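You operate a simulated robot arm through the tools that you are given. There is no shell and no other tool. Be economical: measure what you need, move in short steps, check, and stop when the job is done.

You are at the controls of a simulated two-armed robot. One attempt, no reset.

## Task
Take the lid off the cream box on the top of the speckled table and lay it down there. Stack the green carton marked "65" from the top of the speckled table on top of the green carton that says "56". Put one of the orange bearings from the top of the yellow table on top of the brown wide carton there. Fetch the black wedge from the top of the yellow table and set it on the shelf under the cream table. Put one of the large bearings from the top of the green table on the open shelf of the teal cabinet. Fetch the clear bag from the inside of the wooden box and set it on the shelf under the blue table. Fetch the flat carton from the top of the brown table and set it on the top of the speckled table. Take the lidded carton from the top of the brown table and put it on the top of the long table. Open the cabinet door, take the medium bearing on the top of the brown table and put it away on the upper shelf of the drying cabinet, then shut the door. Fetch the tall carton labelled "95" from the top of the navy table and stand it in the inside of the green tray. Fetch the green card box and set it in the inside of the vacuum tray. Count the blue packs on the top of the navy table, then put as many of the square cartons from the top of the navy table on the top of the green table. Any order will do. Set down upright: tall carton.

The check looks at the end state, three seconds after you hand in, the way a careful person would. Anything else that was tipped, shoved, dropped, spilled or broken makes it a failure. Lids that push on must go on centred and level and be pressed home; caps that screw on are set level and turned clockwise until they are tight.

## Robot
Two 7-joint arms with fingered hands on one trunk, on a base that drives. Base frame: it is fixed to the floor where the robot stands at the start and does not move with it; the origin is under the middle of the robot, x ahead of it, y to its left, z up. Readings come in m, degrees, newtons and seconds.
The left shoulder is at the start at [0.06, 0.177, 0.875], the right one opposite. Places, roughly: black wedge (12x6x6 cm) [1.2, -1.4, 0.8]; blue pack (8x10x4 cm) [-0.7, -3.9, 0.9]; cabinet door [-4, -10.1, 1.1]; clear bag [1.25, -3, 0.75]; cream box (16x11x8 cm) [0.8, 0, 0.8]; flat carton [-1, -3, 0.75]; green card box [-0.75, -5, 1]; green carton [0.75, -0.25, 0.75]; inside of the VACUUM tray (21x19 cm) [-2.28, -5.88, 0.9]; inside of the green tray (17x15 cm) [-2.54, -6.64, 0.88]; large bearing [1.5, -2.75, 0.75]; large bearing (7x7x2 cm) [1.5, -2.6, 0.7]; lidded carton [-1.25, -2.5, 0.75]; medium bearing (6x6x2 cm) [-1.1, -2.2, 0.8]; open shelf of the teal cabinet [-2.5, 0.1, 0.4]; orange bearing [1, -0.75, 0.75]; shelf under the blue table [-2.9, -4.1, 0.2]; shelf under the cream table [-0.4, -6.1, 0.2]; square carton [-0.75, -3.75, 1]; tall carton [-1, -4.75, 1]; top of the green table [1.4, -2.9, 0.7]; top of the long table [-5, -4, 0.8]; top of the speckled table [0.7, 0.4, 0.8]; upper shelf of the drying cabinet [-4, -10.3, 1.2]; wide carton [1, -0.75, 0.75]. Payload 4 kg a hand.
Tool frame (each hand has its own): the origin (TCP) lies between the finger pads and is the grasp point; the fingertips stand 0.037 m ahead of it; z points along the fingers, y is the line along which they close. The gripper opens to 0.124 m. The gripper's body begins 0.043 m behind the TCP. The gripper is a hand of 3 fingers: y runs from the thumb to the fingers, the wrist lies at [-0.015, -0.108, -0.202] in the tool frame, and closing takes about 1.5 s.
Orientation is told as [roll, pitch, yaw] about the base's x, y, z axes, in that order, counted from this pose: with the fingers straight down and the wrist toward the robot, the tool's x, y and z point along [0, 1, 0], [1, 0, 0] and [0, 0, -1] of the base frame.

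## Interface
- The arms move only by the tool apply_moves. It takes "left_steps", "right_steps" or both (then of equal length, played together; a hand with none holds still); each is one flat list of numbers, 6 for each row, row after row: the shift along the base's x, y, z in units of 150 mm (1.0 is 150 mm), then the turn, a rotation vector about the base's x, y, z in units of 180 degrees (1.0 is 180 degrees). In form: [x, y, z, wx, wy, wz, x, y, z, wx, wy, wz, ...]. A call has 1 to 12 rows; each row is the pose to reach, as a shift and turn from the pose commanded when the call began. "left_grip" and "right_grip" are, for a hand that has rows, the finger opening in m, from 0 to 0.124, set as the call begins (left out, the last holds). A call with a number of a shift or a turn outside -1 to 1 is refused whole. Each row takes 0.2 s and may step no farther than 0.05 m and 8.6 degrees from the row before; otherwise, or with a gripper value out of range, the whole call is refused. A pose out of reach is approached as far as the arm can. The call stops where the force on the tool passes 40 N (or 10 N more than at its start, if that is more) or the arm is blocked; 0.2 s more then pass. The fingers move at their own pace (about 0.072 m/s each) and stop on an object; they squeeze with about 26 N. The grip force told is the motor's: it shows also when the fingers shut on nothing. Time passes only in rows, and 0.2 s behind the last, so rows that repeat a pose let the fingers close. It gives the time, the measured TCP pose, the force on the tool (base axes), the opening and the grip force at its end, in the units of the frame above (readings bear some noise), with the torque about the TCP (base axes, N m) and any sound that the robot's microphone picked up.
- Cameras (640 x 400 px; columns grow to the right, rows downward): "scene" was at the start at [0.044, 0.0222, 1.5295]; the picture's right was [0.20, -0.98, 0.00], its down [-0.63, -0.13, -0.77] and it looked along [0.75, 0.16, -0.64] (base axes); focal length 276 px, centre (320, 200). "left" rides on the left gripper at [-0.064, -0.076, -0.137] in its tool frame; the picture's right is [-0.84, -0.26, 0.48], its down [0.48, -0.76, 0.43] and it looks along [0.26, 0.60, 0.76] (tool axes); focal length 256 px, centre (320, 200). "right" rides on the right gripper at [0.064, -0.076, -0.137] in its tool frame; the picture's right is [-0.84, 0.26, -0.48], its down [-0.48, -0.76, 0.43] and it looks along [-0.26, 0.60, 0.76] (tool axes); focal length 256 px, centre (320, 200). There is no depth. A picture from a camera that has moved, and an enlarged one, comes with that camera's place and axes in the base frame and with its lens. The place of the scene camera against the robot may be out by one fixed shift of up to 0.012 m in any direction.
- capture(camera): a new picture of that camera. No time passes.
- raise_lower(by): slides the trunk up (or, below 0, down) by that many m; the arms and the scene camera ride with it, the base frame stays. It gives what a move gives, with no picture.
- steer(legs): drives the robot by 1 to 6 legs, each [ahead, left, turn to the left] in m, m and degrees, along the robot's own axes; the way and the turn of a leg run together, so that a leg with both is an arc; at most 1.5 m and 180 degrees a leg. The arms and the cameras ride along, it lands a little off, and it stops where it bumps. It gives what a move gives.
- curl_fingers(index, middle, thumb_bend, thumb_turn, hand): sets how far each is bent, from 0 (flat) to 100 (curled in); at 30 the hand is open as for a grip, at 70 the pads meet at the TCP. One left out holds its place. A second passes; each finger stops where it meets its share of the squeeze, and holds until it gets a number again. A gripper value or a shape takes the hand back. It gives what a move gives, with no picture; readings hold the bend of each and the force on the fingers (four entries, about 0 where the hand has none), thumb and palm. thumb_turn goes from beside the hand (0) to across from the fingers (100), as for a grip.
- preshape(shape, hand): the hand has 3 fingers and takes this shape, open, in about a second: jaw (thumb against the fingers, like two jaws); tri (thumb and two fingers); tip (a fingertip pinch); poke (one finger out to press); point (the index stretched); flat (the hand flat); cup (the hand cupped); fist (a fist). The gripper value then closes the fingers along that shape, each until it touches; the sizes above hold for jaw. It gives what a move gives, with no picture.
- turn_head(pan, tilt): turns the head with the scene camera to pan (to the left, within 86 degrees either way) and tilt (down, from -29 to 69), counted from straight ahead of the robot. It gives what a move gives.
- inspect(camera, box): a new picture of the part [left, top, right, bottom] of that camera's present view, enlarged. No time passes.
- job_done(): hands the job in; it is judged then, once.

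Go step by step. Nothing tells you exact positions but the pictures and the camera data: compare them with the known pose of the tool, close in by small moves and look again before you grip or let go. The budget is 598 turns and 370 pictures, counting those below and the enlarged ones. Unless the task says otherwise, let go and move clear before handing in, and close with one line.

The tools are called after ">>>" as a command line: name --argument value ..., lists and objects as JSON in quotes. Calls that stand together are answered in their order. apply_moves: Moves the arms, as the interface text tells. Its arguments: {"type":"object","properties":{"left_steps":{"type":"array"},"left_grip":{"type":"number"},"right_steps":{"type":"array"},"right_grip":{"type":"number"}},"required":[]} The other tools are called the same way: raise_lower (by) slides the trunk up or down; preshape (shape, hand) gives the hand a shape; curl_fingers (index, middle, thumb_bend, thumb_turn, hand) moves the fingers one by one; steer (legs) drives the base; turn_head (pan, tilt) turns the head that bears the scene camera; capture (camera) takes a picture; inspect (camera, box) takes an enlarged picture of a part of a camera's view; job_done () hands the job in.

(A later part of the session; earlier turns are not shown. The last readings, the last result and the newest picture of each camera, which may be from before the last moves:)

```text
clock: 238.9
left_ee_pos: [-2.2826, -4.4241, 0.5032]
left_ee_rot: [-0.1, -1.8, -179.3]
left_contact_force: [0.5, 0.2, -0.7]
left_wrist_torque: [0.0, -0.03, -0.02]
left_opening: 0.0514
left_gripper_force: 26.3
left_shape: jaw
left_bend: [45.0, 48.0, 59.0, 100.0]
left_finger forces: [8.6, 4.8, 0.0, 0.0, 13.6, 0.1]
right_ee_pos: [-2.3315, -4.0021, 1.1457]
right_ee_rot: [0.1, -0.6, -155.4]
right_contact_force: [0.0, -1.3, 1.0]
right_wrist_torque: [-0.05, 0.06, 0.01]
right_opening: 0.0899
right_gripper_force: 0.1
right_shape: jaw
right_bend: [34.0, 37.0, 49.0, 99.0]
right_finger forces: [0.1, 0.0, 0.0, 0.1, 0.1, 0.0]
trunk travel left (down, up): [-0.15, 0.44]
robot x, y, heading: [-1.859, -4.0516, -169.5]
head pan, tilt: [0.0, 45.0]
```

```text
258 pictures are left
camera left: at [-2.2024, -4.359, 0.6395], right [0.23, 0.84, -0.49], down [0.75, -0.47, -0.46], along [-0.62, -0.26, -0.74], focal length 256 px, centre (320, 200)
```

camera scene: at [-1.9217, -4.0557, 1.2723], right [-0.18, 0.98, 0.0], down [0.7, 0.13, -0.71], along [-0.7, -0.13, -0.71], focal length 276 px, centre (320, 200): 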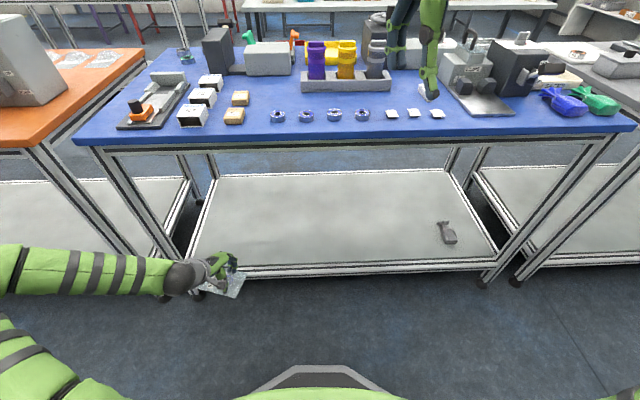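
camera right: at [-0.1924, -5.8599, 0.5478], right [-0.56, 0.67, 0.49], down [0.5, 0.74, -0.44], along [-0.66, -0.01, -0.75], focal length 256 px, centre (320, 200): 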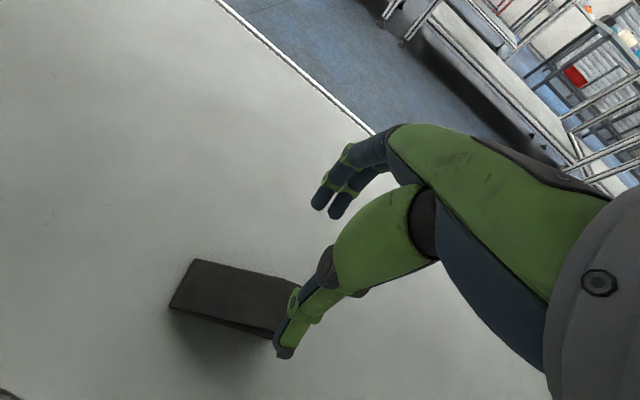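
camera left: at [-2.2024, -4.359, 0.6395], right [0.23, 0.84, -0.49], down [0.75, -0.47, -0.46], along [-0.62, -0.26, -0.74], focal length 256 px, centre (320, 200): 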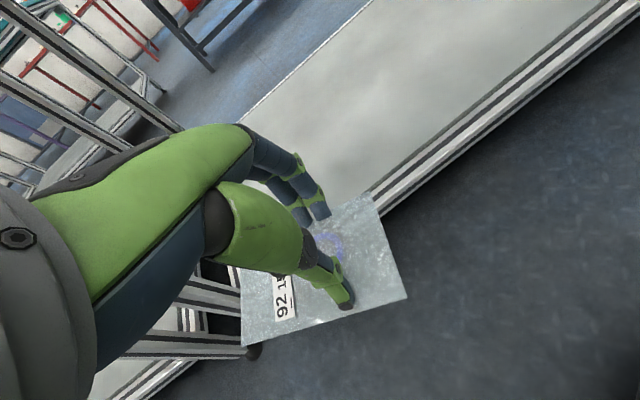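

>>> steer --legs '[[0, -0.4, 0]]'

>>> apply_moves --left_steps '[0, 0, -0.25, 0, 0, 0, 0, 0, -0.5, 0, 0, 0, 0, 0, -0.75, 0, 0, 0, 0, 0, -0.9, 0, 0, 0]'

>>> capture --camera "scene"

>>> capture --camera "left"

```text
clock: 241.4
left_ee_pos: [-2.3536, -4.0306, 0.5015]
left_ee_rot: [-0.2, -1.7, -178.9]
left_contact_force: [-0.2, -0.4, -1.1]
left_wrist_torque: [0.01, -0.01, 0.02]
left_opening: 0.0519
left_gripper_force: 26.1
left_shape: jaw
left_bend: [45.0, 48.0, 59.0, 100.0]
left_finger forces: [8.4, 4.8, 0.1, 0.0, 13.6, 0.0]
right_ee_pos: [-2.4039, -3.6107, 1.1447]
right_ee_rot: [-0.1, -0.6, -155.2]
right_contact_force: [-1.0, -0.4, -1.0]
right_wrist_torque: [-0.01, 0.04, 0.01]
right_opening: 0.0898
right_gripper_force: 0.1
right_shape: jaw
right_bend: [34.0, 37.0, 49.0, 99.0]
right_finger forces: [0.0, 0.0, 0.0, 0.0, 0.1, 0.1]
trunk travel left (down, up): [-0.15, 0.44]
robot x, y, heading: [-1.9371, -3.6614, -169.5]
head pan, tilt: [0.0, 45.0]
```

```text
clock: 242.4
left_ee_pos: [-2.3547, -4.0319, 0.3685]
left_ee_rot: [0.0, -1.7, -179.0]
left_contact_force: [0.8, -0.2, -0.2]
left_wrist_torque: [0.01, -0.01, -0.02]
left_opening: 0.0519
left_gripper_force: 26.0
left_shape: jaw
left_bend: [45.0, 48.0, 59.0, 100.0]
left_finger forces: [8.6, 4.8, 0.0, 0.0, 13.6, 0.0]
right_ee_pos: [-2.4051, -3.6102, 1.1444]
right_ee_rot: [0.0, -0.6, -155.1]
right_contact_force: [0.6, -0.5, -0.9]
right_wrist_torque: [0.02, 0.03, 0.02]
right_opening: 0.09
right_gripper_force: 0.1
right_shape: jaw
right_bend: [34.0, 37.0, 49.0, 99.0]
right_finger forces: [0.0, 0.0, 0.1, 0.0, 0.0, 0.0]
trunk travel left (down, up): [-0.15, 0.44]
robot x, y, heading: [-1.9351, -3.6583, -169.5]
head pan, tilt: [0.0, 45.0]
```

```text
257 pictures are left
camera scene: at [-1.9948, -3.6618, 1.2723], right [-0.18, 0.98, 0.0], down [0.7, 0.13, -0.71], along [-0.69, -0.13, -0.71], focal length 276 px, centre (320, 200)
```

scene: 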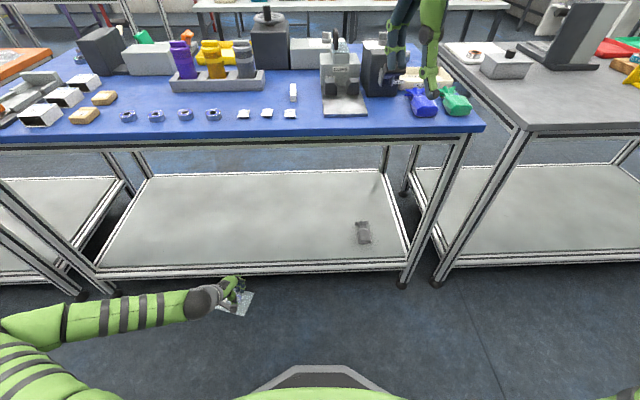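

```text
256 pictures are left
camera left: at [-2.2743, -3.9665, 0.5051], right [0.23, 0.84, -0.49], down [0.76, -0.47, -0.46], along [-0.61, -0.26, -0.74], focal length 256 px, centre (320, 200)
```

left: 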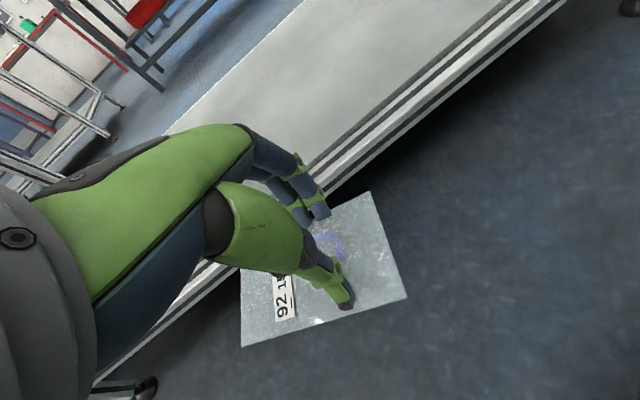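

>>> steer --legs '[[0.27, 0, 0]]'

>>> capture --camera "scene"

>>> capture --camera "left"

```text
clock: 244.4
left_ee_pos: [-2.6239, -4.086, 0.3695]
left_ee_rot: [-0.2, -1.7, -178.6]
left_contact_force: [-1.1, -0.2, -1.5]
left_wrist_torque: [0.06, -0.01, 0.01]
left_opening: 0.0517
left_gripper_force: 25.5
left_shape: jaw
left_bend: [45.0, 48.0, 59.0, 100.0]
left_finger forces: [8.6, 4.8, 0.0, 0.1, 13.6, 0.0]
right_ee_pos: [-2.6763, -3.6654, 1.1459]
right_ee_rot: [-0.1, -0.6, -154.8]
right_contact_force: [0.4, 0.9, 0.4]
right_wrist_torque: [0.02, -0.03, -0.01]
right_opening: 0.0897
right_gripper_force: 0.2
right_shape: jaw
right_bend: [34.0, 37.0, 49.0, 99.0]
right_finger forces: [0.0, 0.0, 0.0, 0.0, 0.0, 0.0]
trunk travel left (down, up): [-0.15, 0.44]
robot x, y, heading: [-2.2045, -3.7078, -169.1]
head pan, tilt: [0.0, 45.0]
```

```text
255 pictures are left
camera scene: at [-2.2668, -3.714, 1.2722], right [-0.19, 0.98, 0.0], down [0.69, 0.13, -0.71], along [-0.69, -0.13, -0.71], focal length 276 px, centre (320, 200)
```

scene: 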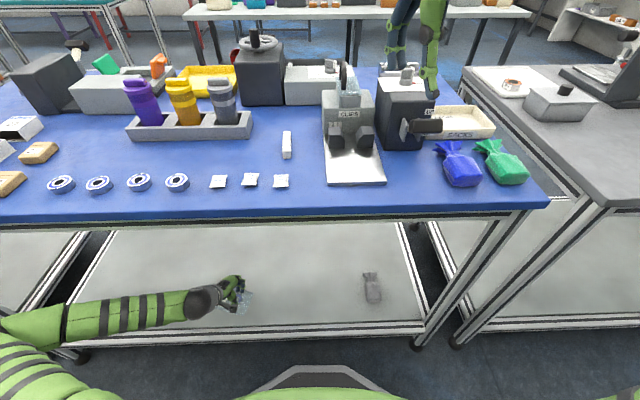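

```text
254 pictures are left
camera left: at [-2.5446, -4.0204, 0.5054], right [0.22, 0.84, -0.49], down [0.76, -0.46, -0.46], along [-0.61, -0.27, -0.74], focal length 256 px, centre (320, 200)
```

left: 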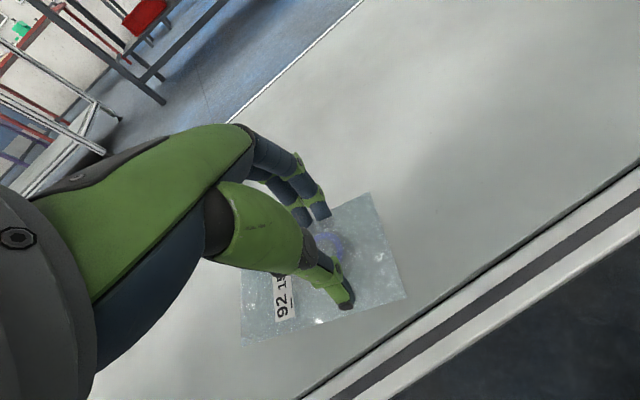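

>>> apply_moves --left_steps '[-0.25, -0.05, 0, 0, 0, 0, -0.5, -0.1, 0, 0, 0, 0, -0.75, -0.15, 0, 0, 0, 0, -0.75, -0.15, -0.2, 0, 0, 0, -0.75, -0.15, -0.4, 0, 0, 0, -0.75, -0.15, -0.55, 0, 0, 0, -0.75, -0.15, -0.62, 0, 0, 0, -0.75, -0.15, -0.69, 0, 0, 0, -0.75, -0.15, -0.76, 0, 0, 0, -0.75, -0.15, -0.83, 0, 0, 0]'

>>> capture --camera "left"

```text
clock: 246.4
left_ee_pos: [-2.7404, -4.1072, 0.2636]
left_ee_rot: [-0.3, -2.5, -178.9]
left_contact_force: [6.4, 0.4, 25.5]
left_wrist_torque: [0.03, -0.72, 0.02]
left_opening: 0.0512
left_gripper_force: 26.1
left_shape: jaw
left_bend: [46.0, 48.0, 59.0, 100.0]
left_finger forces: [7.6, 3.7, 0.1, 0.0, 37.1, 0.0]
right_ee_pos: [-2.6751, -3.6646, 1.1455]
right_ee_rot: [0.0, -0.9, -154.8]
right_contact_force: [0.6, 0.4, 0.6]
right_wrist_torque: [-0.01, 0.02, -0.01]
right_opening: 0.09
right_gripper_force: 0.2
right_shape: jaw
right_bend: [34.0, 37.0, 49.0, 99.0]
right_finger forces: [0.0, 0.0, 0.1, 0.0, 0.0, 0.0]
trunk travel left (down, up): [-0.15, 0.44]
robot x, y, heading: [-2.2065, -3.707, -168.9]
head pan, tilt: [0.0, 45.0]
stopped in row 10 (left hand): the force on the tool passed its limit at 51 N (the readings are from after the stop); the commanded pose is now the measured one
```

```text
253 pictures are left
camera left: at [-2.6586, -4.0421, 0.3979], right [0.22, 0.84, -0.49], down [0.75, -0.47, -0.47], along [-0.62, -0.26, -0.73], focal length 256 px, centre (320, 200)
```

left: 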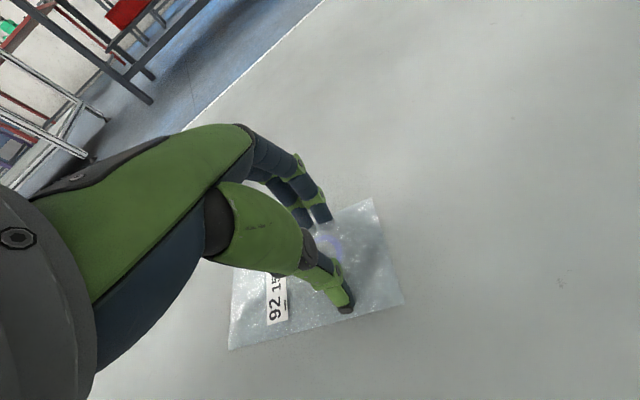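

>>> apply_moves --left_steps '[0, 0, 0.03, 0, 0, 0, 0, 0, 0.03, 0, 0, 0, 0, 0, 0.03, 0, 0, 0, 0, 0, 0.03, 0, 0, 0]' --left_grip 0.085

>>> apply_moves --left_steps '[0, 0, 0.2, 0, 0, 0, 0, 0, 0.4, 0, 0, 0, 0, 0, 0.7, 0, 0, 0]'

>>> capture --camera "left"

```text
clock: 247.4
left_ee_pos: [-2.7377, -4.1061, 0.2631]
left_ee_rot: [-0.3, -2.2, -178.9]
left_contact_force: [-0.7, 0.9, 0.2]
left_wrist_torque: [0.0, 0.02, -0.04]
left_opening: 0.0843
left_gripper_force: 0.0
left_shape: jaw
left_bend: [35.0, 39.0, 51.0, 99.0]
left_finger forces: [0.0, 0.1, 0.1, 0.0, 0.0, 0.1]
right_ee_pos: [-2.6768, -3.6666, 1.145]
right_ee_rot: [0.0, -0.8, -154.7]
right_contact_force: [0.0, -0.5, 0.8]
right_wrist_torque: [-0.02, 0.01, -0.02]
right_opening: 0.0899
right_gripper_force: 0.1
right_shape: jaw
right_bend: [34.0, 37.0, 49.0, 99.0]
right_finger forces: [0.0, 0.0, 0.0, 0.0, 0.0, 0.0]
trunk travel left (down, up): [-0.15, 0.44]
robot x, y, heading: [-2.2084, -3.7048, -168.8]
head pan, tilt: [0.0, 45.0]
```

```text
clock: 248.2
left_ee_pos: [-2.7374, -4.1063, 0.3687]
left_ee_rot: [-0.2, -2.1, -178.8]
left_contact_force: [0.4, 0.2, 0.2]
left_wrist_torque: [0.02, 0.03, -0.01]
left_opening: 0.0851
left_gripper_force: 0.0
left_shape: jaw
left_bend: [35.0, 39.0, 51.0, 99.0]
left_finger forces: [0.0, 0.0, 0.0, 0.0, 0.0, 0.0]
right_ee_pos: [-2.6769, -3.6654, 1.1442]
right_ee_rot: [0.0, -0.7, -154.9]
right_contact_force: [-0.4, -0.4, 0.8]
right_wrist_torque: [0.03, 0.03, 0.01]
right_opening: 0.0899
right_gripper_force: 0.0
right_shape: jaw
right_bend: [34.0, 37.0, 49.0, 99.0]
right_finger forces: [0.1, 0.1, 0.0, 0.0, 0.0, 0.0]
trunk travel left (down, up): [-0.15, 0.44]
robot x, y, heading: [-2.2089, -3.7065, -169.0]
head pan, tilt: [0.0, 45.0]
```

```text
252 pictures are left
camera left: at [-2.6584, -4.042, 0.5041], right [0.22, 0.84, -0.49], down [0.75, -0.47, -0.47], along [-0.62, -0.26, -0.74], focal length 256 px, centre (320, 200)
```

left: 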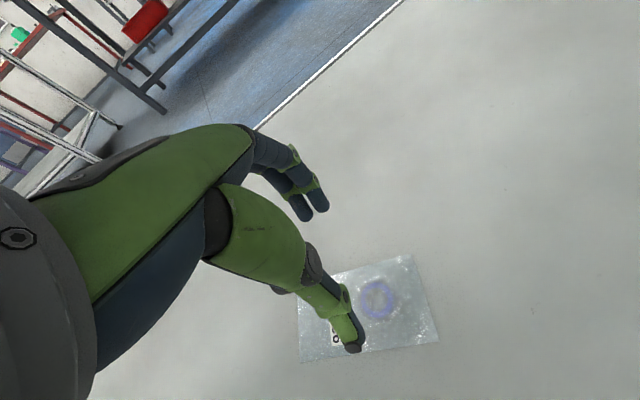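

>>> steer --legs '[[-0.5, 0, 0]]'

>>> apply_moves --left_steps '[0.25, 0, 0.15, 0, 0, 0, 0.5, 0, 0.35, 0, 0, 0, 0.75, 0, 0.55, 0, 0, 0, 0.9, 0, 0.8, 0, 0, 0, 0.9, 0, 1, 0, 0, 0]'

>>> raise_lower --by 0.4

>>> apply_moves --left_steps '[0, 0, 0.25, 0, 0, 0, 0, 0, 0.5, 0, 0, 0, 0, 0, 0.75, 0, 0, 0, 0, 0, 1, 0, 0, 0]' --right_steps '[0, 0, -0.25, 0, 0, 0, 0, 0, -0.5, 0, 0, 0, 0, 0, -0.75, 0, 0, 0, 0, 0, -1, 0, 0, 0]'

>>> steer --legs '[[0, 0, 90], [0, 0, 90]]'

>>> turn_head --pan 0 --tilt 35

>>> capture --camera "scene"

```text
clock: 251.1
left_ee_pos: [-2.2592, -4.0097, 0.3696]
left_ee_rot: [-0.2, -2.2, -179.8]
left_contact_force: [0.5, 0.0, 0.0]
left_wrist_torque: [-0.02, 0.01, -0.02]
left_opening: 0.0847
left_gripper_force: 0.1
left_shape: jaw
left_bend: [35.0, 39.0, 51.0, 99.0]
left_finger forces: [0.0, 0.0, 0.1, 0.0, 0.0, 0.0]
right_ee_pos: [-2.1904, -3.5671, 1.1444]
right_ee_rot: [0.0, -0.6, -155.8]
right_contact_force: [-0.1, -0.8, 0.3]
right_wrist_torque: [0.0, -0.02, 0.01]
right_opening: 0.0899
right_gripper_force: 0.0
right_shape: jaw
right_bend: [34.0, 37.0, 49.0, 99.0]
right_finger forces: [0.0, 0.0, 0.0, 0.0, 0.1, 0.1]
trunk travel left (down, up): [-0.15, 0.44]
robot x, y, heading: [-1.7182, -3.6211, -169.7]
head pan, tilt: [0.0, 45.0]
```

```text
clock: 252.3
left_ee_pos: [-2.1236, -4.0091, 0.5197]
left_ee_rot: [-0.1, -2.1, -179.8]
left_contact_force: [0.0, 0.2, -0.1]
left_wrist_torque: [0.0, -0.01, 0.02]
left_opening: 0.0848
left_gripper_force: 0.1
left_shape: jaw
left_bend: [35.0, 39.0, 51.0, 99.0]
left_finger forces: [0.1, 0.1, 0.1, 0.1, 0.0, 0.0]
right_ee_pos: [-2.1896, -3.5676, 1.144]
right_ee_rot: [0.0, -0.7, -155.7]
right_contact_force: [0.1, -0.8, -0.1]
right_wrist_torque: [-0.01, -0.01, -0.02]
right_opening: 0.0898
right_gripper_force: 0.1
right_shape: jaw
right_bend: [34.0, 37.0, 49.0, 99.0]
right_finger forces: [0.0, 0.0, 0.0, 0.0, 0.0, 0.0]
trunk travel left (down, up): [-0.15, 0.44]
robot x, y, heading: [-1.7218, -3.6195, -169.8]
head pan, tilt: [0.0, 45.0]
```

```text
clock: 256.2
left_ee_pos: [-2.1239, -4.0085, 0.9204]
left_ee_rot: [-0.3, -2.1, -179.6]
left_contact_force: [-0.1, -0.2, 0.2]
left_wrist_torque: [-0.02, -0.02, 0.02]
left_opening: 0.0848
left_gripper_force: 0.0
left_shape: jaw
left_bend: [35.0, 39.0, 51.0, 99.0]
left_finger forces: [0.0, 0.1, 0.0, 0.0, 0.1, 0.0]
right_ee_pos: [-2.1901, -3.5685, 1.5438]
right_ee_rot: [0.0, -0.7, -155.7]
right_contact_force: [-0.4, 0.4, 1.1]
right_wrist_torque: [-0.02, -0.02, 0.04]
right_opening: 0.0899
right_gripper_force: 0.2
right_shape: jaw
right_bend: [34.0, 37.0, 49.0, 99.0]
right_finger forces: [0.1, 0.1, 0.1, 0.0, 0.0, 0.0]
trunk travel left (down, up): [-0.55, 0.04]
robot x, y, heading: [-1.7234, -3.616, -170.0]
head pan, tilt: [0.0, 45.0]
```

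```text
clock: 257.2
left_ee_pos: [-2.1234, -4.0088, 1.0702]
left_ee_rot: [-0.4, -2.2, -179.7]
left_contact_force: [0.0, 0.3, 0.8]
left_wrist_torque: [-0.01, -0.02, 0.0]
left_opening: 0.0849
left_gripper_force: 0.0
left_shape: jaw
left_bend: [35.0, 39.0, 51.0, 99.0]
left_finger forces: [0.0, 0.0, 0.0, 0.1, 0.1, 0.1]
right_ee_pos: [-2.1896, -3.5663, 1.3939]
right_ee_rot: [0.0, -0.8, -155.6]
right_contact_force: [0.6, 0.8, 0.2]
right_wrist_torque: [-0.01, 0.03, 0.01]
right_opening: 0.0898
right_gripper_force: 0.0
right_shape: jaw
right_bend: [34.0, 37.0, 49.0, 99.0]
right_finger forces: [0.0, 0.1, 0.1, 0.0, 0.0, 0.0]
trunk travel left (down, up): [-0.55, 0.04]
robot x, y, heading: [-1.7247, -3.6162, -170.3]
head pan, tilt: [0.0, 45.0]
```

```text
clock: 265.2
left_ee_pos: [-1.317, -3.2299, 1.0678]
left_ee_rot: [-0.1, -2.3, 0.0]
left_contact_force: [0.5, -0.4, 0.3]
left_wrist_torque: [0.02, 0.01, -0.03]
left_opening: 0.0848
left_gripper_force: 0.1
left_shape: jaw
left_bend: [35.0, 39.0, 51.0, 99.0]
left_finger forces: [0.0, 0.0, 0.0, 0.0, 0.1, 0.0]
right_ee_pos: [-1.2534, -3.673, 1.3945]
right_ee_rot: [-0.1, -0.8, 23.9]
right_contact_force: [-0.8, -0.9, -0.5]
right_wrist_torque: [-0.01, -0.02, 0.01]
right_opening: 0.0897
right_gripper_force: 0.0
right_shape: jaw
right_bend: [34.0, 37.0, 49.0, 99.0]
right_finger forces: [0.0, 0.0, 0.0, 0.1, 0.0, 0.0]
trunk travel left (down, up): [-0.55, 0.04]
robot x, y, heading: [-1.721, -3.6214, 9.9]
head pan, tilt: [0.0, 45.0]
```

```text
clock: 265.9
left_ee_pos: [-1.3179, -3.2306, 1.0698]
left_ee_rot: [-0.4, -2.2, 0.0]
left_contact_force: [0.0, -0.3, -0.6]
left_wrist_torque: [-0.03, 0.07, 0.01]
left_opening: 0.0845
left_gripper_force: 0.0
left_shape: jaw
left_bend: [35.0, 39.0, 51.0, 99.0]
left_finger forces: [0.1, 0.0, 0.1, 0.1, 0.1, 0.0]
right_ee_pos: [-1.2536, -3.6722, 1.3967]
right_ee_rot: [0.0, -0.7, 24.0]
right_contact_force: [-0.7, 0.5, 0.5]
right_wrist_torque: [0.01, -0.02, 0.0]
right_opening: 0.0896
right_gripper_force: 0.1
right_shape: jaw
right_bend: [34.0, 37.0, 49.0, 99.0]
right_finger forces: [0.0, 0.0, 0.0, 0.1, 0.0, 0.1]
trunk travel left (down, up): [-0.55, 0.04]
robot x, y, heading: [-1.7191, -3.618, 9.7]
head pan, tilt: [0.0, 35.0]
```

```text
251 pictures are left
camera scene: at [-1.6735, -3.6037, 1.687], right [0.17, -0.99, 0.0], down [-0.57, -0.1, -0.82], along [0.81, 0.14, -0.57], focal length 276 px, centre (320, 200)
```

scene: 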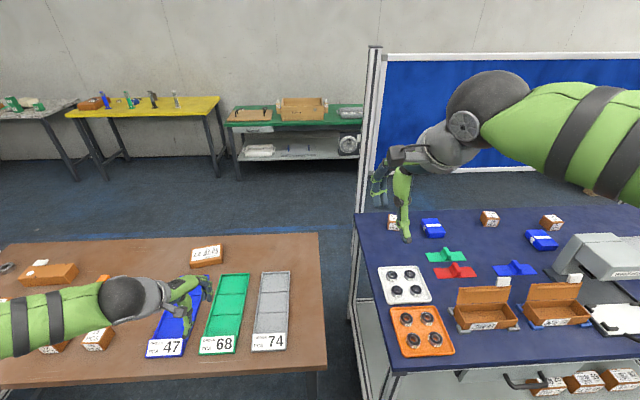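

>>> inspect --camera "scene" --box '[350, 190, 640, 370]'

>>> inspect --camera "scene" --box '[0, 220, 330, 400]'

```text
2.21 times, centred on (495, 280) of scene
camera zoom: at [-1.6735, -3.6037, 1.687], right [0.17, -0.99, 0.0], down [-0.57, -0.1, -0.82], along [0.81, 0.14, -0.57], focal length 610 px, centre (-66, 23)
```

zoom: 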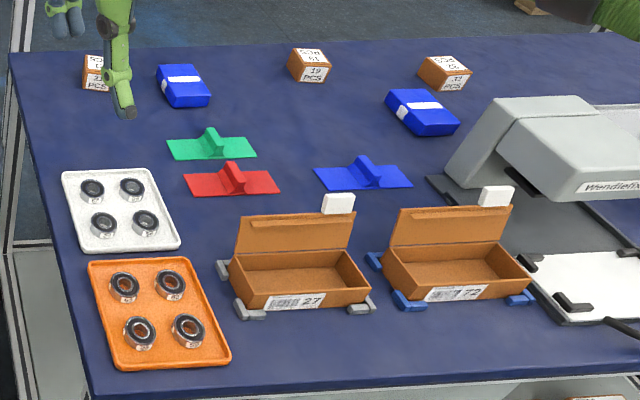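

```text
1.94 times, centred on (165, 310) of scene
camera zoom: at [-1.6735, -3.6037, 1.687], right [0.17, -0.99, 0.0], down [-0.57, -0.1, -0.82], along [0.81, 0.14, -0.57], focal length 536 px, centre (621, -13)
```

zoom: 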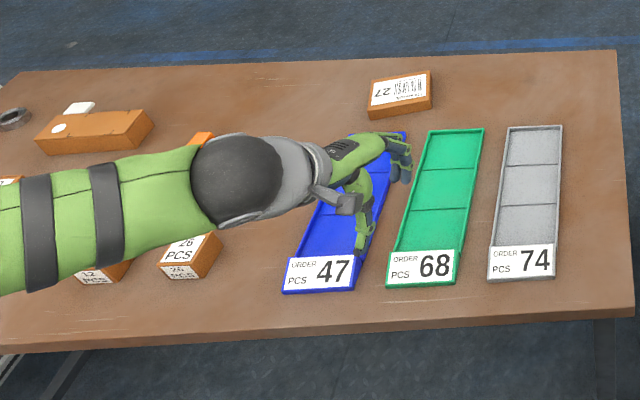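

>>> steer --legs '[[0, -1.0, 0]]'

>>> capture --camera "scene"

```text
clock: 271.0
left_ee_pos: [-1.1505, -4.196, 1.0699]
left_ee_rot: [-0.3, -2.2, -0.3]
left_contact_force: [0.1, 0.3, -0.8]
left_wrist_torque: [-0.05, 0.0, -0.02]
left_opening: 0.0849
left_gripper_force: 0.0
left_shape: jaw
left_bend: [35.0, 39.0, 51.0, 99.0]
left_finger forces: [0.0, 0.0, 0.0, 0.0, 0.2, 0.0]
right_ee_pos: [-1.0894, -4.6402, 1.3959]
right_ee_rot: [0.0, -0.7, 23.8]
right_contact_force: [-0.9, -0.7, -0.3]
right_wrist_torque: [-0.02, 0.0, -0.01]
right_opening: 0.09
right_gripper_force: 0.1
right_shape: jaw
right_bend: [34.0, 37.0, 49.0, 99.0]
right_finger forces: [0.0, 0.1, 0.1, 0.0, 0.1, 0.1]
trunk travel left (down, up): [-0.55, 0.04]
robot x, y, heading: [-1.5568, -4.5857, 9.4]
head pan, tilt: [0.0, 35.0]
```

```text
248 pictures are left
camera scene: at [-1.509, -4.5688, 1.6871], right [0.17, -0.99, 0.0], down [-0.57, -0.09, -0.82], along [0.81, 0.14, -0.57], focal length 276 px, centre (320, 200)
```

scene: 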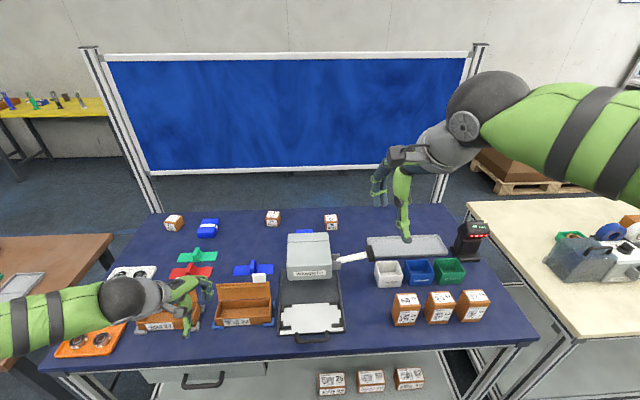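

>>> inspect --camera "scene" --box '[140, 190, 340, 300]'

>>> inspect --camera "scene" --box '[260, 200, 520, 400]'

```text
3.20 times, centred on (240, 245) of scene
camera zoom: at [-1.509, -4.5688, 1.6871], right [0.17, -0.99, 0.0], down [-0.57, -0.09, -0.82], along [0.81, 0.14, -0.57], focal length 885 px, centre (576, 56)
```

zoom: 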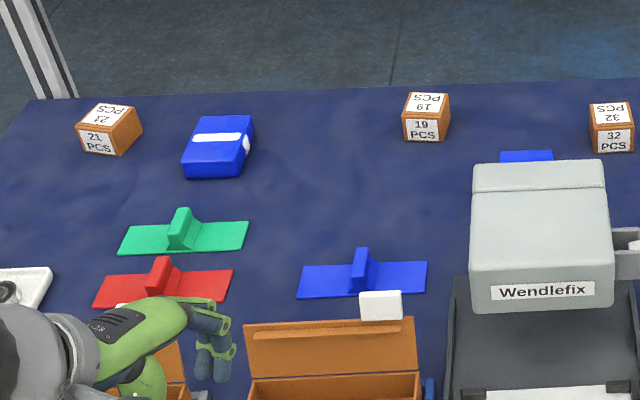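

```text
2.00 times, centred on (390, 300) of scene
camera zoom: at [-1.509, -4.5688, 1.6871], right [0.17, -0.99, 0.0], down [-0.57, -0.09, -0.82], along [0.81, 0.14, -0.57], focal length 553 px, centre (180, 0)
```

zoom: 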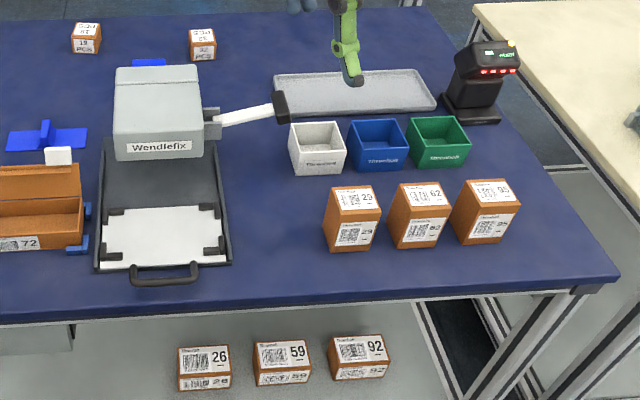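

>>> capture --camera "right"

>>> capture --camera "left"

```text
245 pictures are left
camera right: at [-1.1868, -4.6128, 1.5312], right [0.57, -0.67, 0.49], down [-0.5, -0.75, -0.44], along [0.66, 0.01, -0.75], focal length 256 px, centre (320, 200)
```

right: 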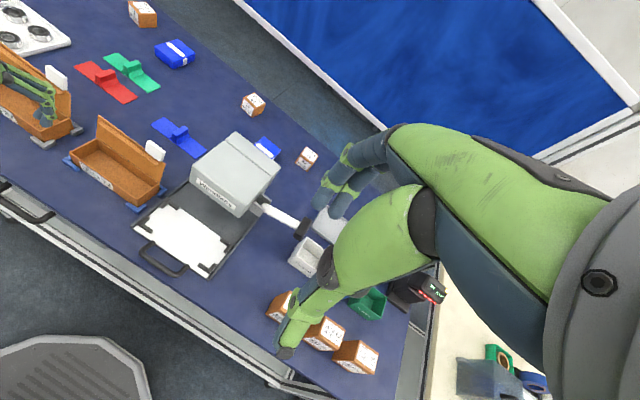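

```text
244 pictures are left
camera left: at [-1.2315, -4.2595, 1.2043], right [-0.24, -0.84, -0.49], down [-0.74, 0.49, -0.47], along [0.63, 0.25, -0.74], focal length 256 px, centre (320, 200)
```

left: 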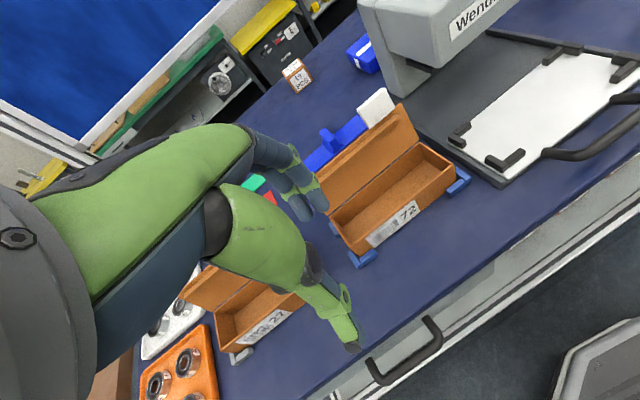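

>>> apply_moves --left_steps '[0, 0, 0.25, 0, 0, 0, 0, 0, 0.5, 0, 0, 0, 0, 0, 0.75, 0, 0, 0, 0, 0, 1, 0, 0, 0]'

>>> apply_moves --left_steps '[-0.2, 0, 0.25, 0, 0, 0.02, -0.3, 0, 0.5, 0, 0, 0.05, -0.3, 0, 0.66, 0, 0, 0.05]'

>>> steer --legs '[[0, -0.4, 2]]'

>>> turn_head --pan 0 --tilt 48

>>> capture --camera "scene"

>>> capture --camera "right"

```text
clock: 272.0
left_ee_pos: [-1.1511, -4.1946, 1.219]
left_ee_rot: [-0.3, -2.3, -0.3]
left_contact_force: [0.2, -1.6, -0.1]
left_wrist_torque: [0.03, 0.01, 0.0]
left_opening: 0.0849
left_gripper_force: 0.0
left_shape: jaw
left_bend: [35.0, 39.0, 51.0, 99.0]
left_finger forces: [0.0, 0.1, 0.0, 0.0, 0.1, 0.0]
right_ee_pos: [-1.0888, -4.6393, 1.3959]
right_ee_rot: [-0.1, -0.7, 23.7]
right_contact_force: [0.0, 0.2, 0.1]
right_wrist_torque: [0.0, -0.03, 0.01]
right_opening: 0.0895
right_gripper_force: 0.1
right_shape: jaw
right_bend: [34.0, 37.0, 49.0, 99.0]
right_finger forces: [0.0, 0.0, 0.1, 0.0, 0.0, 0.1]
trunk travel left (down, up): [-0.55, 0.04]
robot x, y, heading: [-1.5586, -4.5831, 9.7]
head pan, tilt: [0.0, 35.0]
```

```text
clock: 272.8
left_ee_pos: [-1.1965, -4.197, 1.3176]
left_ee_rot: [-0.2, -2.2, 8.7]
left_contact_force: [-0.2, -0.5, -0.3]
left_wrist_torque: [0.02, -0.02, -0.01]
left_opening: 0.0847
left_gripper_force: 0.0
left_shape: jaw
left_bend: [35.0, 39.0, 51.0, 99.0]
left_finger forces: [0.1, 0.0, 0.1, 0.0, 0.1, 0.0]
right_ee_pos: [-1.0896, -4.6384, 1.3949]
right_ee_rot: [-0.1, -0.7, 23.6]
right_contact_force: [0.1, -0.1, 0.2]
right_wrist_torque: [-0.01, 0.0, -0.04]
right_opening: 0.0898
right_gripper_force: 0.1
right_shape: jaw
right_bend: [34.0, 37.0, 49.0, 99.0]
right_finger forces: [0.0, 0.1, 0.0, 0.0, 0.1, 0.1]
trunk travel left (down, up): [-0.55, 0.04]
robot x, y, heading: [-1.559, -4.5834, 9.4]
head pan, tilt: [0.0, 35.0]
```

```text
clock: 275.3
left_ee_pos: [-1.1366, -4.581, 1.3158]
left_ee_rot: [-0.2, -2.2, 10.8]
left_contact_force: [0.5, -0.5, -0.4]
left_wrist_torque: [-0.02, 0.02, 0.03]
left_opening: 0.0849
left_gripper_force: 0.0
left_shape: jaw
left_bend: [35.0, 39.0, 51.0, 99.0]
left_finger forces: [0.0, 0.1, 0.0, 0.0, 0.0, 0.1]
right_ee_pos: [-1.0134, -5.0198, 1.396]
right_ee_rot: [0.1, -0.7, 25.6]
right_contact_force: [0.7, -0.5, 0.6]
right_wrist_torque: [0.02, 0.02, -0.01]
right_opening: 0.0897
right_gripper_force: 0.1
right_shape: jaw
right_bend: [34.0, 37.0, 49.0, 99.0]
right_finger forces: [0.0, 0.0, 0.1, 0.1, 0.0, 0.0]
trunk travel left (down, up): [-0.55, 0.04]
robot x, y, heading: [-1.4848, -4.9799, 11.5]
head pan, tilt: [0.0, 35.0]
```

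```text
clock: 276.1
left_ee_pos: [-1.1363, -4.5804, 1.3176]
left_ee_rot: [-0.2, -2.2, 10.7]
left_contact_force: [-0.4, 0.7, 0.4]
left_wrist_torque: [-0.01, -0.02, -0.01]
left_opening: 0.0847
left_gripper_force: 0.1
left_shape: jaw
left_bend: [35.0, 39.0, 51.0, 99.0]
left_finger forces: [0.1, 0.0, 0.0, 0.1, 0.0, 0.0]
right_ee_pos: [-1.0153, -5.0185, 1.395]
right_ee_rot: [-0.1, -0.7, 25.6]
right_contact_force: [-0.4, -0.4, -0.1]
right_wrist_torque: [-0.03, 0.03, 0.01]
right_opening: 0.0899
right_gripper_force: 0.0
right_shape: jaw
right_bend: [34.0, 37.0, 49.0, 99.0]
right_finger forces: [0.0, 0.1, 0.0, 0.0, 0.1, 0.0]
trunk travel left (down, up): [-0.55, 0.04]
robot x, y, heading: [-1.4816, -4.9751, 11.6]
head pan, tilt: [0.0, 48.0]
```

```text
243 pictures are left
camera scene: at [-1.4451, -4.9638, 1.6681], right [0.2, -0.98, 0.0], down [-0.73, -0.15, -0.67], along [0.66, 0.13, -0.74], focal length 276 px, centre (320, 200)
```

scene: 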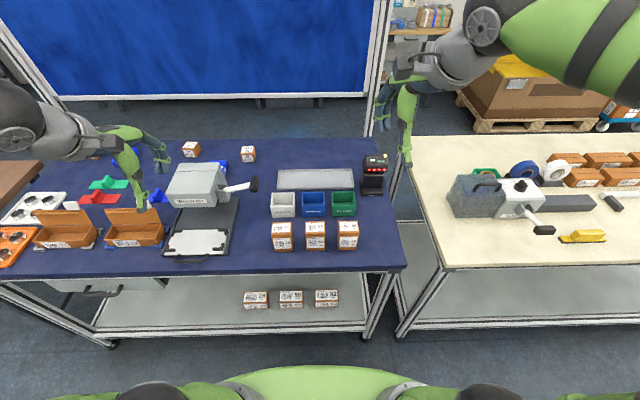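

```text
242 pictures are left
camera right: at [-1.1126, -4.9952, 1.5312], right [0.59, -0.65, 0.49], down [-0.47, -0.76, -0.44], along [0.66, 0.03, -0.75], focal length 256 px, centre (320, 200)
```

right: 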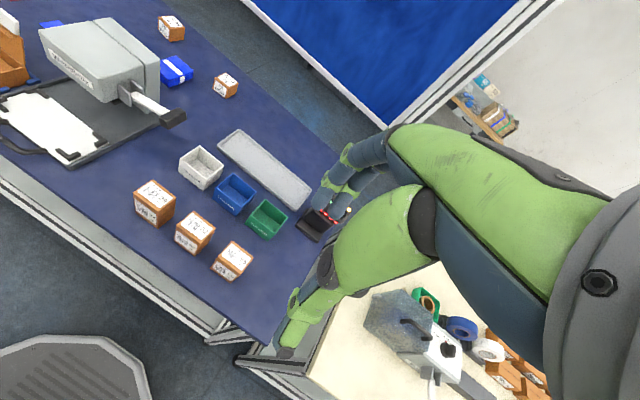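

>>> inspect --camera "scene" --box '[260, 150, 400, 260]'

>>> inspect --camera "right" --box '[120, 120, 340, 290]'

```text
3.64 times, centred on (330, 205) of scene
camera zoom: at [-1.4451, -4.9638, 1.6681], right [0.2, -0.98, 0.0], down [-0.73, -0.15, -0.67], along [0.66, 0.13, -0.74], focal length 1006 px, centre (284, 182)
```

zoom: 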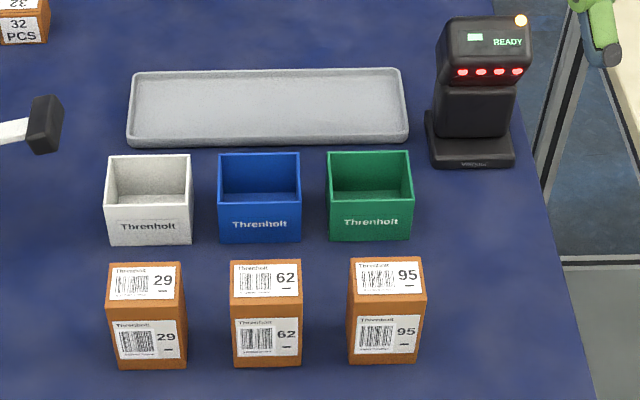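

```text
2.35 times, centred on (230, 205) of right
camera zoom: at [-1.1126, -4.9952, 1.5312], right [0.59, -0.65, 0.49], down [-0.47, -0.76, -0.44], along [0.66, 0.03, -0.75], focal length 602 px, centre (532, 188)
```

zoom: 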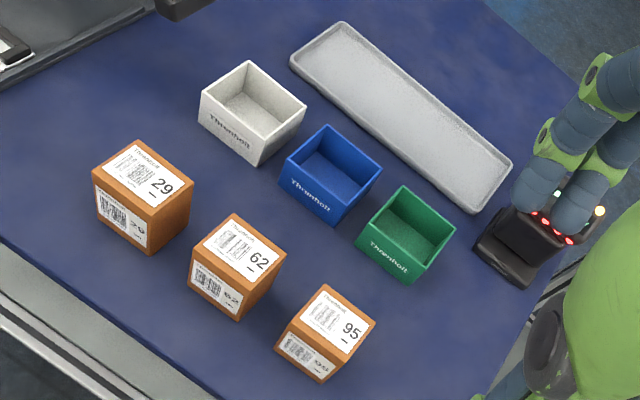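

>>> apply_moves --right_steps '[0.18, 0.12, -0.1, 0, 0, -0.02, 0.36, 0.24, -0.3, 0, 0, -0.04, 0.55, 0.36, -0.5, 0, 0, -0.06, 0.73, 0.46, -0.7, 0, 0, -0.078, 0.73, 0.46, -1, 0, 0, -0.078]'

>>> apply_moves --right_steps '[0, 0, -0.3, 0, 0, 0, 0, 0, -0.6, 0, 0, 0, 0, 0, -0.9, 0, 0, 0, 0, 0, -1, 0, 0, 0]'

>>> capture --camera "right"

>>> inspect --camera "scene" --box '[260, 150, 400, 260]'

```text
clock: 277.3
left_ee_pos: [-1.1352, -4.5818, 1.317]
left_ee_rot: [-0.2, -2.2, 10.7]
left_contact_force: [-0.3, 0.0, 0.1]
left_wrist_torque: [0.01, 0.0, 0.0]
left_opening: 0.0845
left_gripper_force: 0.1
left_shape: jaw
left_bend: [35.0, 39.0, 51.0, 99.0]
left_finger forces: [0.0, 0.0, 0.1, 0.1, 0.0, 0.0]
right_ee_pos: [-0.9017, -4.9511, 1.2476]
right_ee_rot: [0.1, -0.8, 11.6]
right_contact_force: [0.7, -0.5, -0.1]
right_wrist_torque: [0.0, -0.01, -0.02]
right_opening: 0.0899
right_gripper_force: 0.1
right_shape: jaw
right_bend: [34.0, 37.0, 49.0, 99.0]
right_finger forces: [0.0, 0.1, 0.1, 0.0, 0.0, 0.0]
trunk travel left (down, up): [-0.55, 0.04]
robot x, y, heading: [-1.4834, -4.9756, 11.6]
head pan, tilt: [0.0, 48.0]
```

```text
clock: 278.3
left_ee_pos: [-1.1356, -4.5813, 1.3176]
left_ee_rot: [-0.1, -2.3, 10.7]
left_contact_force: [-0.4, 0.7, 0.3]
left_wrist_torque: [0.03, 0.01, 0.02]
left_opening: 0.0846
left_gripper_force: 0.0
left_shape: jaw
left_bend: [35.0, 39.0, 51.0, 99.0]
left_finger forces: [0.0, 0.1, 0.1, 0.0, 0.1, 0.0]
right_ee_pos: [-0.9031, -4.9495, 1.0962]
right_ee_rot: [0.0, -0.7, 11.7]
right_contact_force: [-0.4, -0.1, 0.5]
right_wrist_torque: [-0.02, 0.01, 0.02]
right_opening: 0.0898
right_gripper_force: 0.1
right_shape: jaw
right_bend: [34.0, 37.0, 49.0, 99.0]
right_finger forces: [0.1, 0.0, 0.1, 0.0, 0.1, 0.1]
trunk travel left (down, up): [-0.55, 0.04]
robot x, y, heading: [-1.4867, -4.98, 11.6]
head pan, tilt: [0.0, 48.0]
```

```text
239 pictures are left
camera right: at [-0.9938, -4.9038, 1.2313], right [0.41, -0.77, 0.49], down [-0.64, -0.63, -0.44], along [0.65, -0.13, -0.75], focal length 256 px, centre (320, 200)
```

right: 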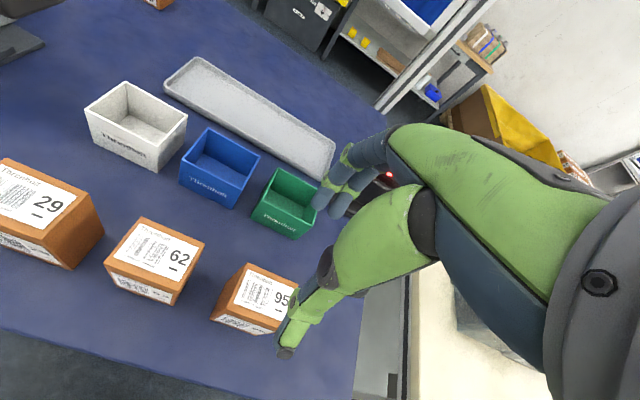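

```text
3.64 times, centred on (330, 205) of scene
camera zoom: at [-1.4452, -4.9639, 1.6681], right [0.2, -0.98, 0.0], down [-0.73, -0.15, -0.67], along [0.66, 0.13, -0.74], focal length 1006 px, centre (284, 182)
```

zoom: 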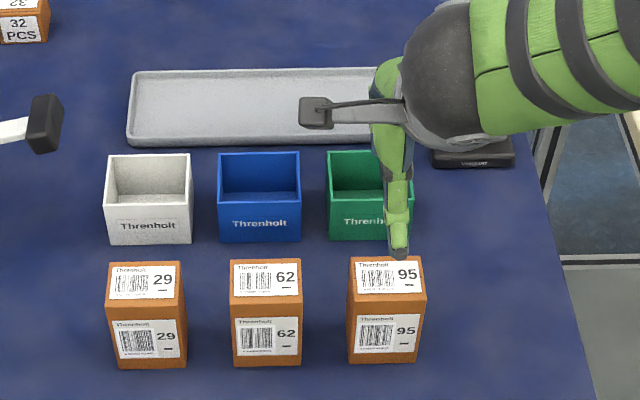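

>>> apply_moves --right_steps '[-0.02, -0.02, -0.3, 0, 0, 0, -0.02, -0.02, -0.6, 0, 0, 0, -0.02, -0.02, -0.85, 0, 0, 0, -0.02, -0.02, -1, 0, 0, 0, -0.02, -0.02, -1, 0, 0, 0]'

>>> capture --camera "right"

>>> inspect --camera "scene" --box '[260, 150, 400, 260]'

```text
clock: 279.5
left_ee_pos: [-1.137, -4.5821, 1.3172]
left_ee_rot: [-0.3, -2.2, 10.7]
left_contact_force: [-0.2, -0.4, -0.4]
left_wrist_torque: [-0.01, 0.03, 0.01]
left_opening: 0.0848
left_gripper_force: 0.0
left_shape: jaw
left_bend: [35.0, 39.0, 51.0, 99.0]
left_finger forces: [0.1, 0.0, 0.0, 0.1, 0.0, 0.0]
right_ee_pos: [-0.9075, -4.9532, 0.9471]
right_ee_rot: [0.1, -0.8, 11.7]
right_contact_force: [-4.2, -1.1, 10.1]
right_wrist_torque: [0.06, 0.11, 0.03]
right_opening: 0.0902
right_gripper_force: 0.0
right_shape: jaw
right_bend: [34.0, 37.0, 48.0, 99.0]
right_finger forces: [0.0, 0.0, 0.1, 0.1, 10.0, 0.1]
trunk travel left (down, up): [-0.55, 0.04]
robot x, y, heading: [-1.4832, -4.9819, 11.7]
head pan, tilt: [0.0, 48.0]
```

```text
237 pictures are left
camera right: at [-0.9972, -4.9067, 1.0827], right [0.41, -0.77, 0.49], down [-0.64, -0.63, -0.45], along [0.65, -0.13, -0.75], focal length 256 px, centre (320, 200)
```

right: 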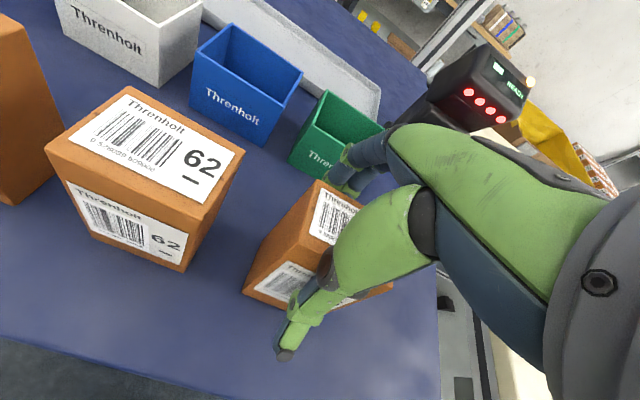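

```text
3.64 times, centred on (330, 205) of scene
camera zoom: at [-1.446, -4.9638, 1.6682], right [0.2, -0.98, 0.0], down [-0.73, -0.15, -0.67], along [0.66, 0.13, -0.74], focal length 1006 px, centre (284, 182)
```

zoom: 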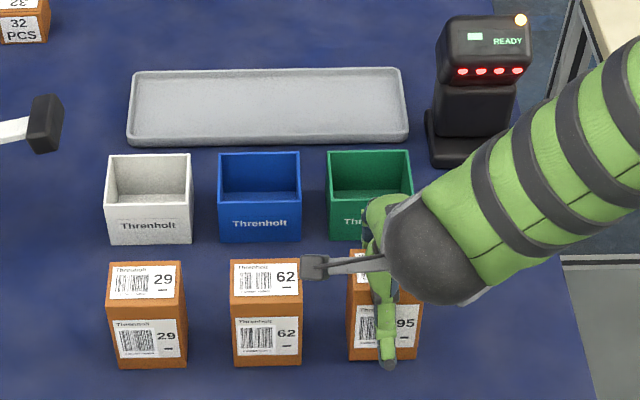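

>>> apply_moves --right_steps '[0, 0, 0, 0, 0, 0, 0, 0, 0, 0, 0, 0, 0, 0, 0, 0, 0, 0, 0, 0, 0, 0, 0, 0, 0, 0, 0, 0, 0, 0, 0, 0, 0, 0, 0, 0]' --right_grip 0.0

>>> apply_moves --right_steps '[0, 0, 0.05, 0, 0, 0, 0, 0, 0.15, 0, 0, 0, 0, 0, 0.4, 0, 0, 0, 0, 0, 0.7, 0, 0, 0, 0, 0, 1, 0, 0, 0]'

>>> capture --camera "right"

>>> capture --camera "scene"

```text
clock: 280.9
left_ee_pos: [-1.1369, -4.5812, 1.3171]
left_ee_rot: [-0.3, -2.3, 10.8]
left_contact_force: [-0.8, -0.6, 0.6]
left_wrist_torque: [-0.01, -0.02, -0.01]
left_opening: 0.085
left_gripper_force: 0.0
left_shape: jaw
left_bend: [35.0, 39.0, 51.0, 99.0]
left_finger forces: [0.1, 0.1, 0.1, 0.1, 0.0, 0.1]
right_ee_pos: [-0.907, -4.9523, 0.9483]
right_ee_rot: [-0.2, -0.8, 11.7]
right_contact_force: [-0.3, 1.0, 16.5]
right_wrist_torque: [0.15, -0.42, 0.09]
right_opening: 0.069
right_gripper_force: 25.9
right_shape: jaw
right_bend: [48.0, 51.0, 52.0, 99.0]
right_finger forces: [16.8, 9.3, 0.0, 0.1, 34.0, 0.0]
trunk travel left (down, up): [-0.55, 0.04]
robot x, y, heading: [-1.4829, -4.98, 11.4]
head pan, tilt: [0.0, 48.0]
```

```text
clock: 282.1
left_ee_pos: [-1.1362, -4.5804, 1.3166]
left_ee_rot: [-0.3, -2.3, 10.7]
left_contact_force: [-0.4, -0.4, -0.3]
left_wrist_torque: [-0.01, -0.03, -0.03]
left_opening: 0.0845
left_gripper_force: 0.1
left_shape: jaw
left_bend: [35.0, 39.0, 51.0, 99.0]
left_finger forces: [0.0, 0.0, 0.0, 0.1, 0.0, 0.0]
right_ee_pos: [-0.9073, -4.953, 1.0978]
right_ee_rot: [0.0, -0.8, 11.6]
right_contact_force: [0.1, -0.1, -2.5]
right_wrist_torque: [-0.01, 0.0, 0.01]
right_opening: 0.0682
right_gripper_force: 26.0
right_shape: jaw
right_bend: [49.0, 52.0, 52.0, 99.0]
right_finger forces: [14.9, 7.7, 0.0, 0.1, 24.8, 0.0]
trunk travel left (down, up): [-0.55, 0.04]
robot x, y, heading: [-1.4832, -4.9802, 11.3]
head pan, tilt: [0.0, 48.0]
```

```text
235 pictures are left
camera right: at [-0.9972, -4.9073, 1.2346], right [0.42, -0.77, 0.49], down [-0.64, -0.63, -0.44], along [0.65, -0.13, -0.75], focal length 256 px, centre (320, 200)
```

right: 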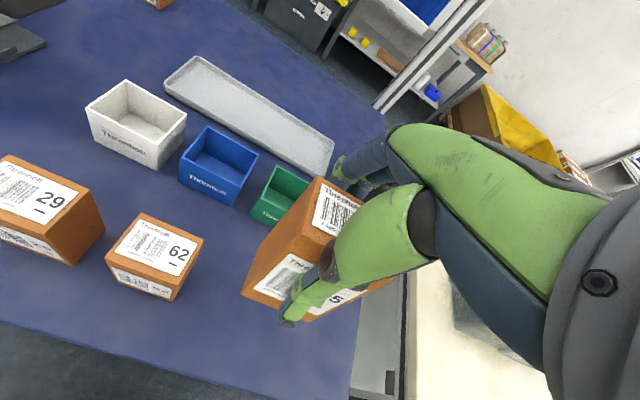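

```text
234 pictures are left
camera scene: at [-1.4458, -4.9639, 1.668], right [0.2, -0.98, 0.0], down [-0.73, -0.15, -0.67], along [0.66, 0.13, -0.74], focal length 276 px, centre (320, 200)
```

scene: 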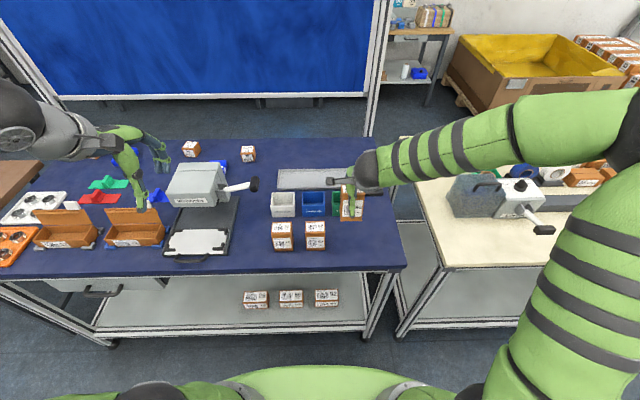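

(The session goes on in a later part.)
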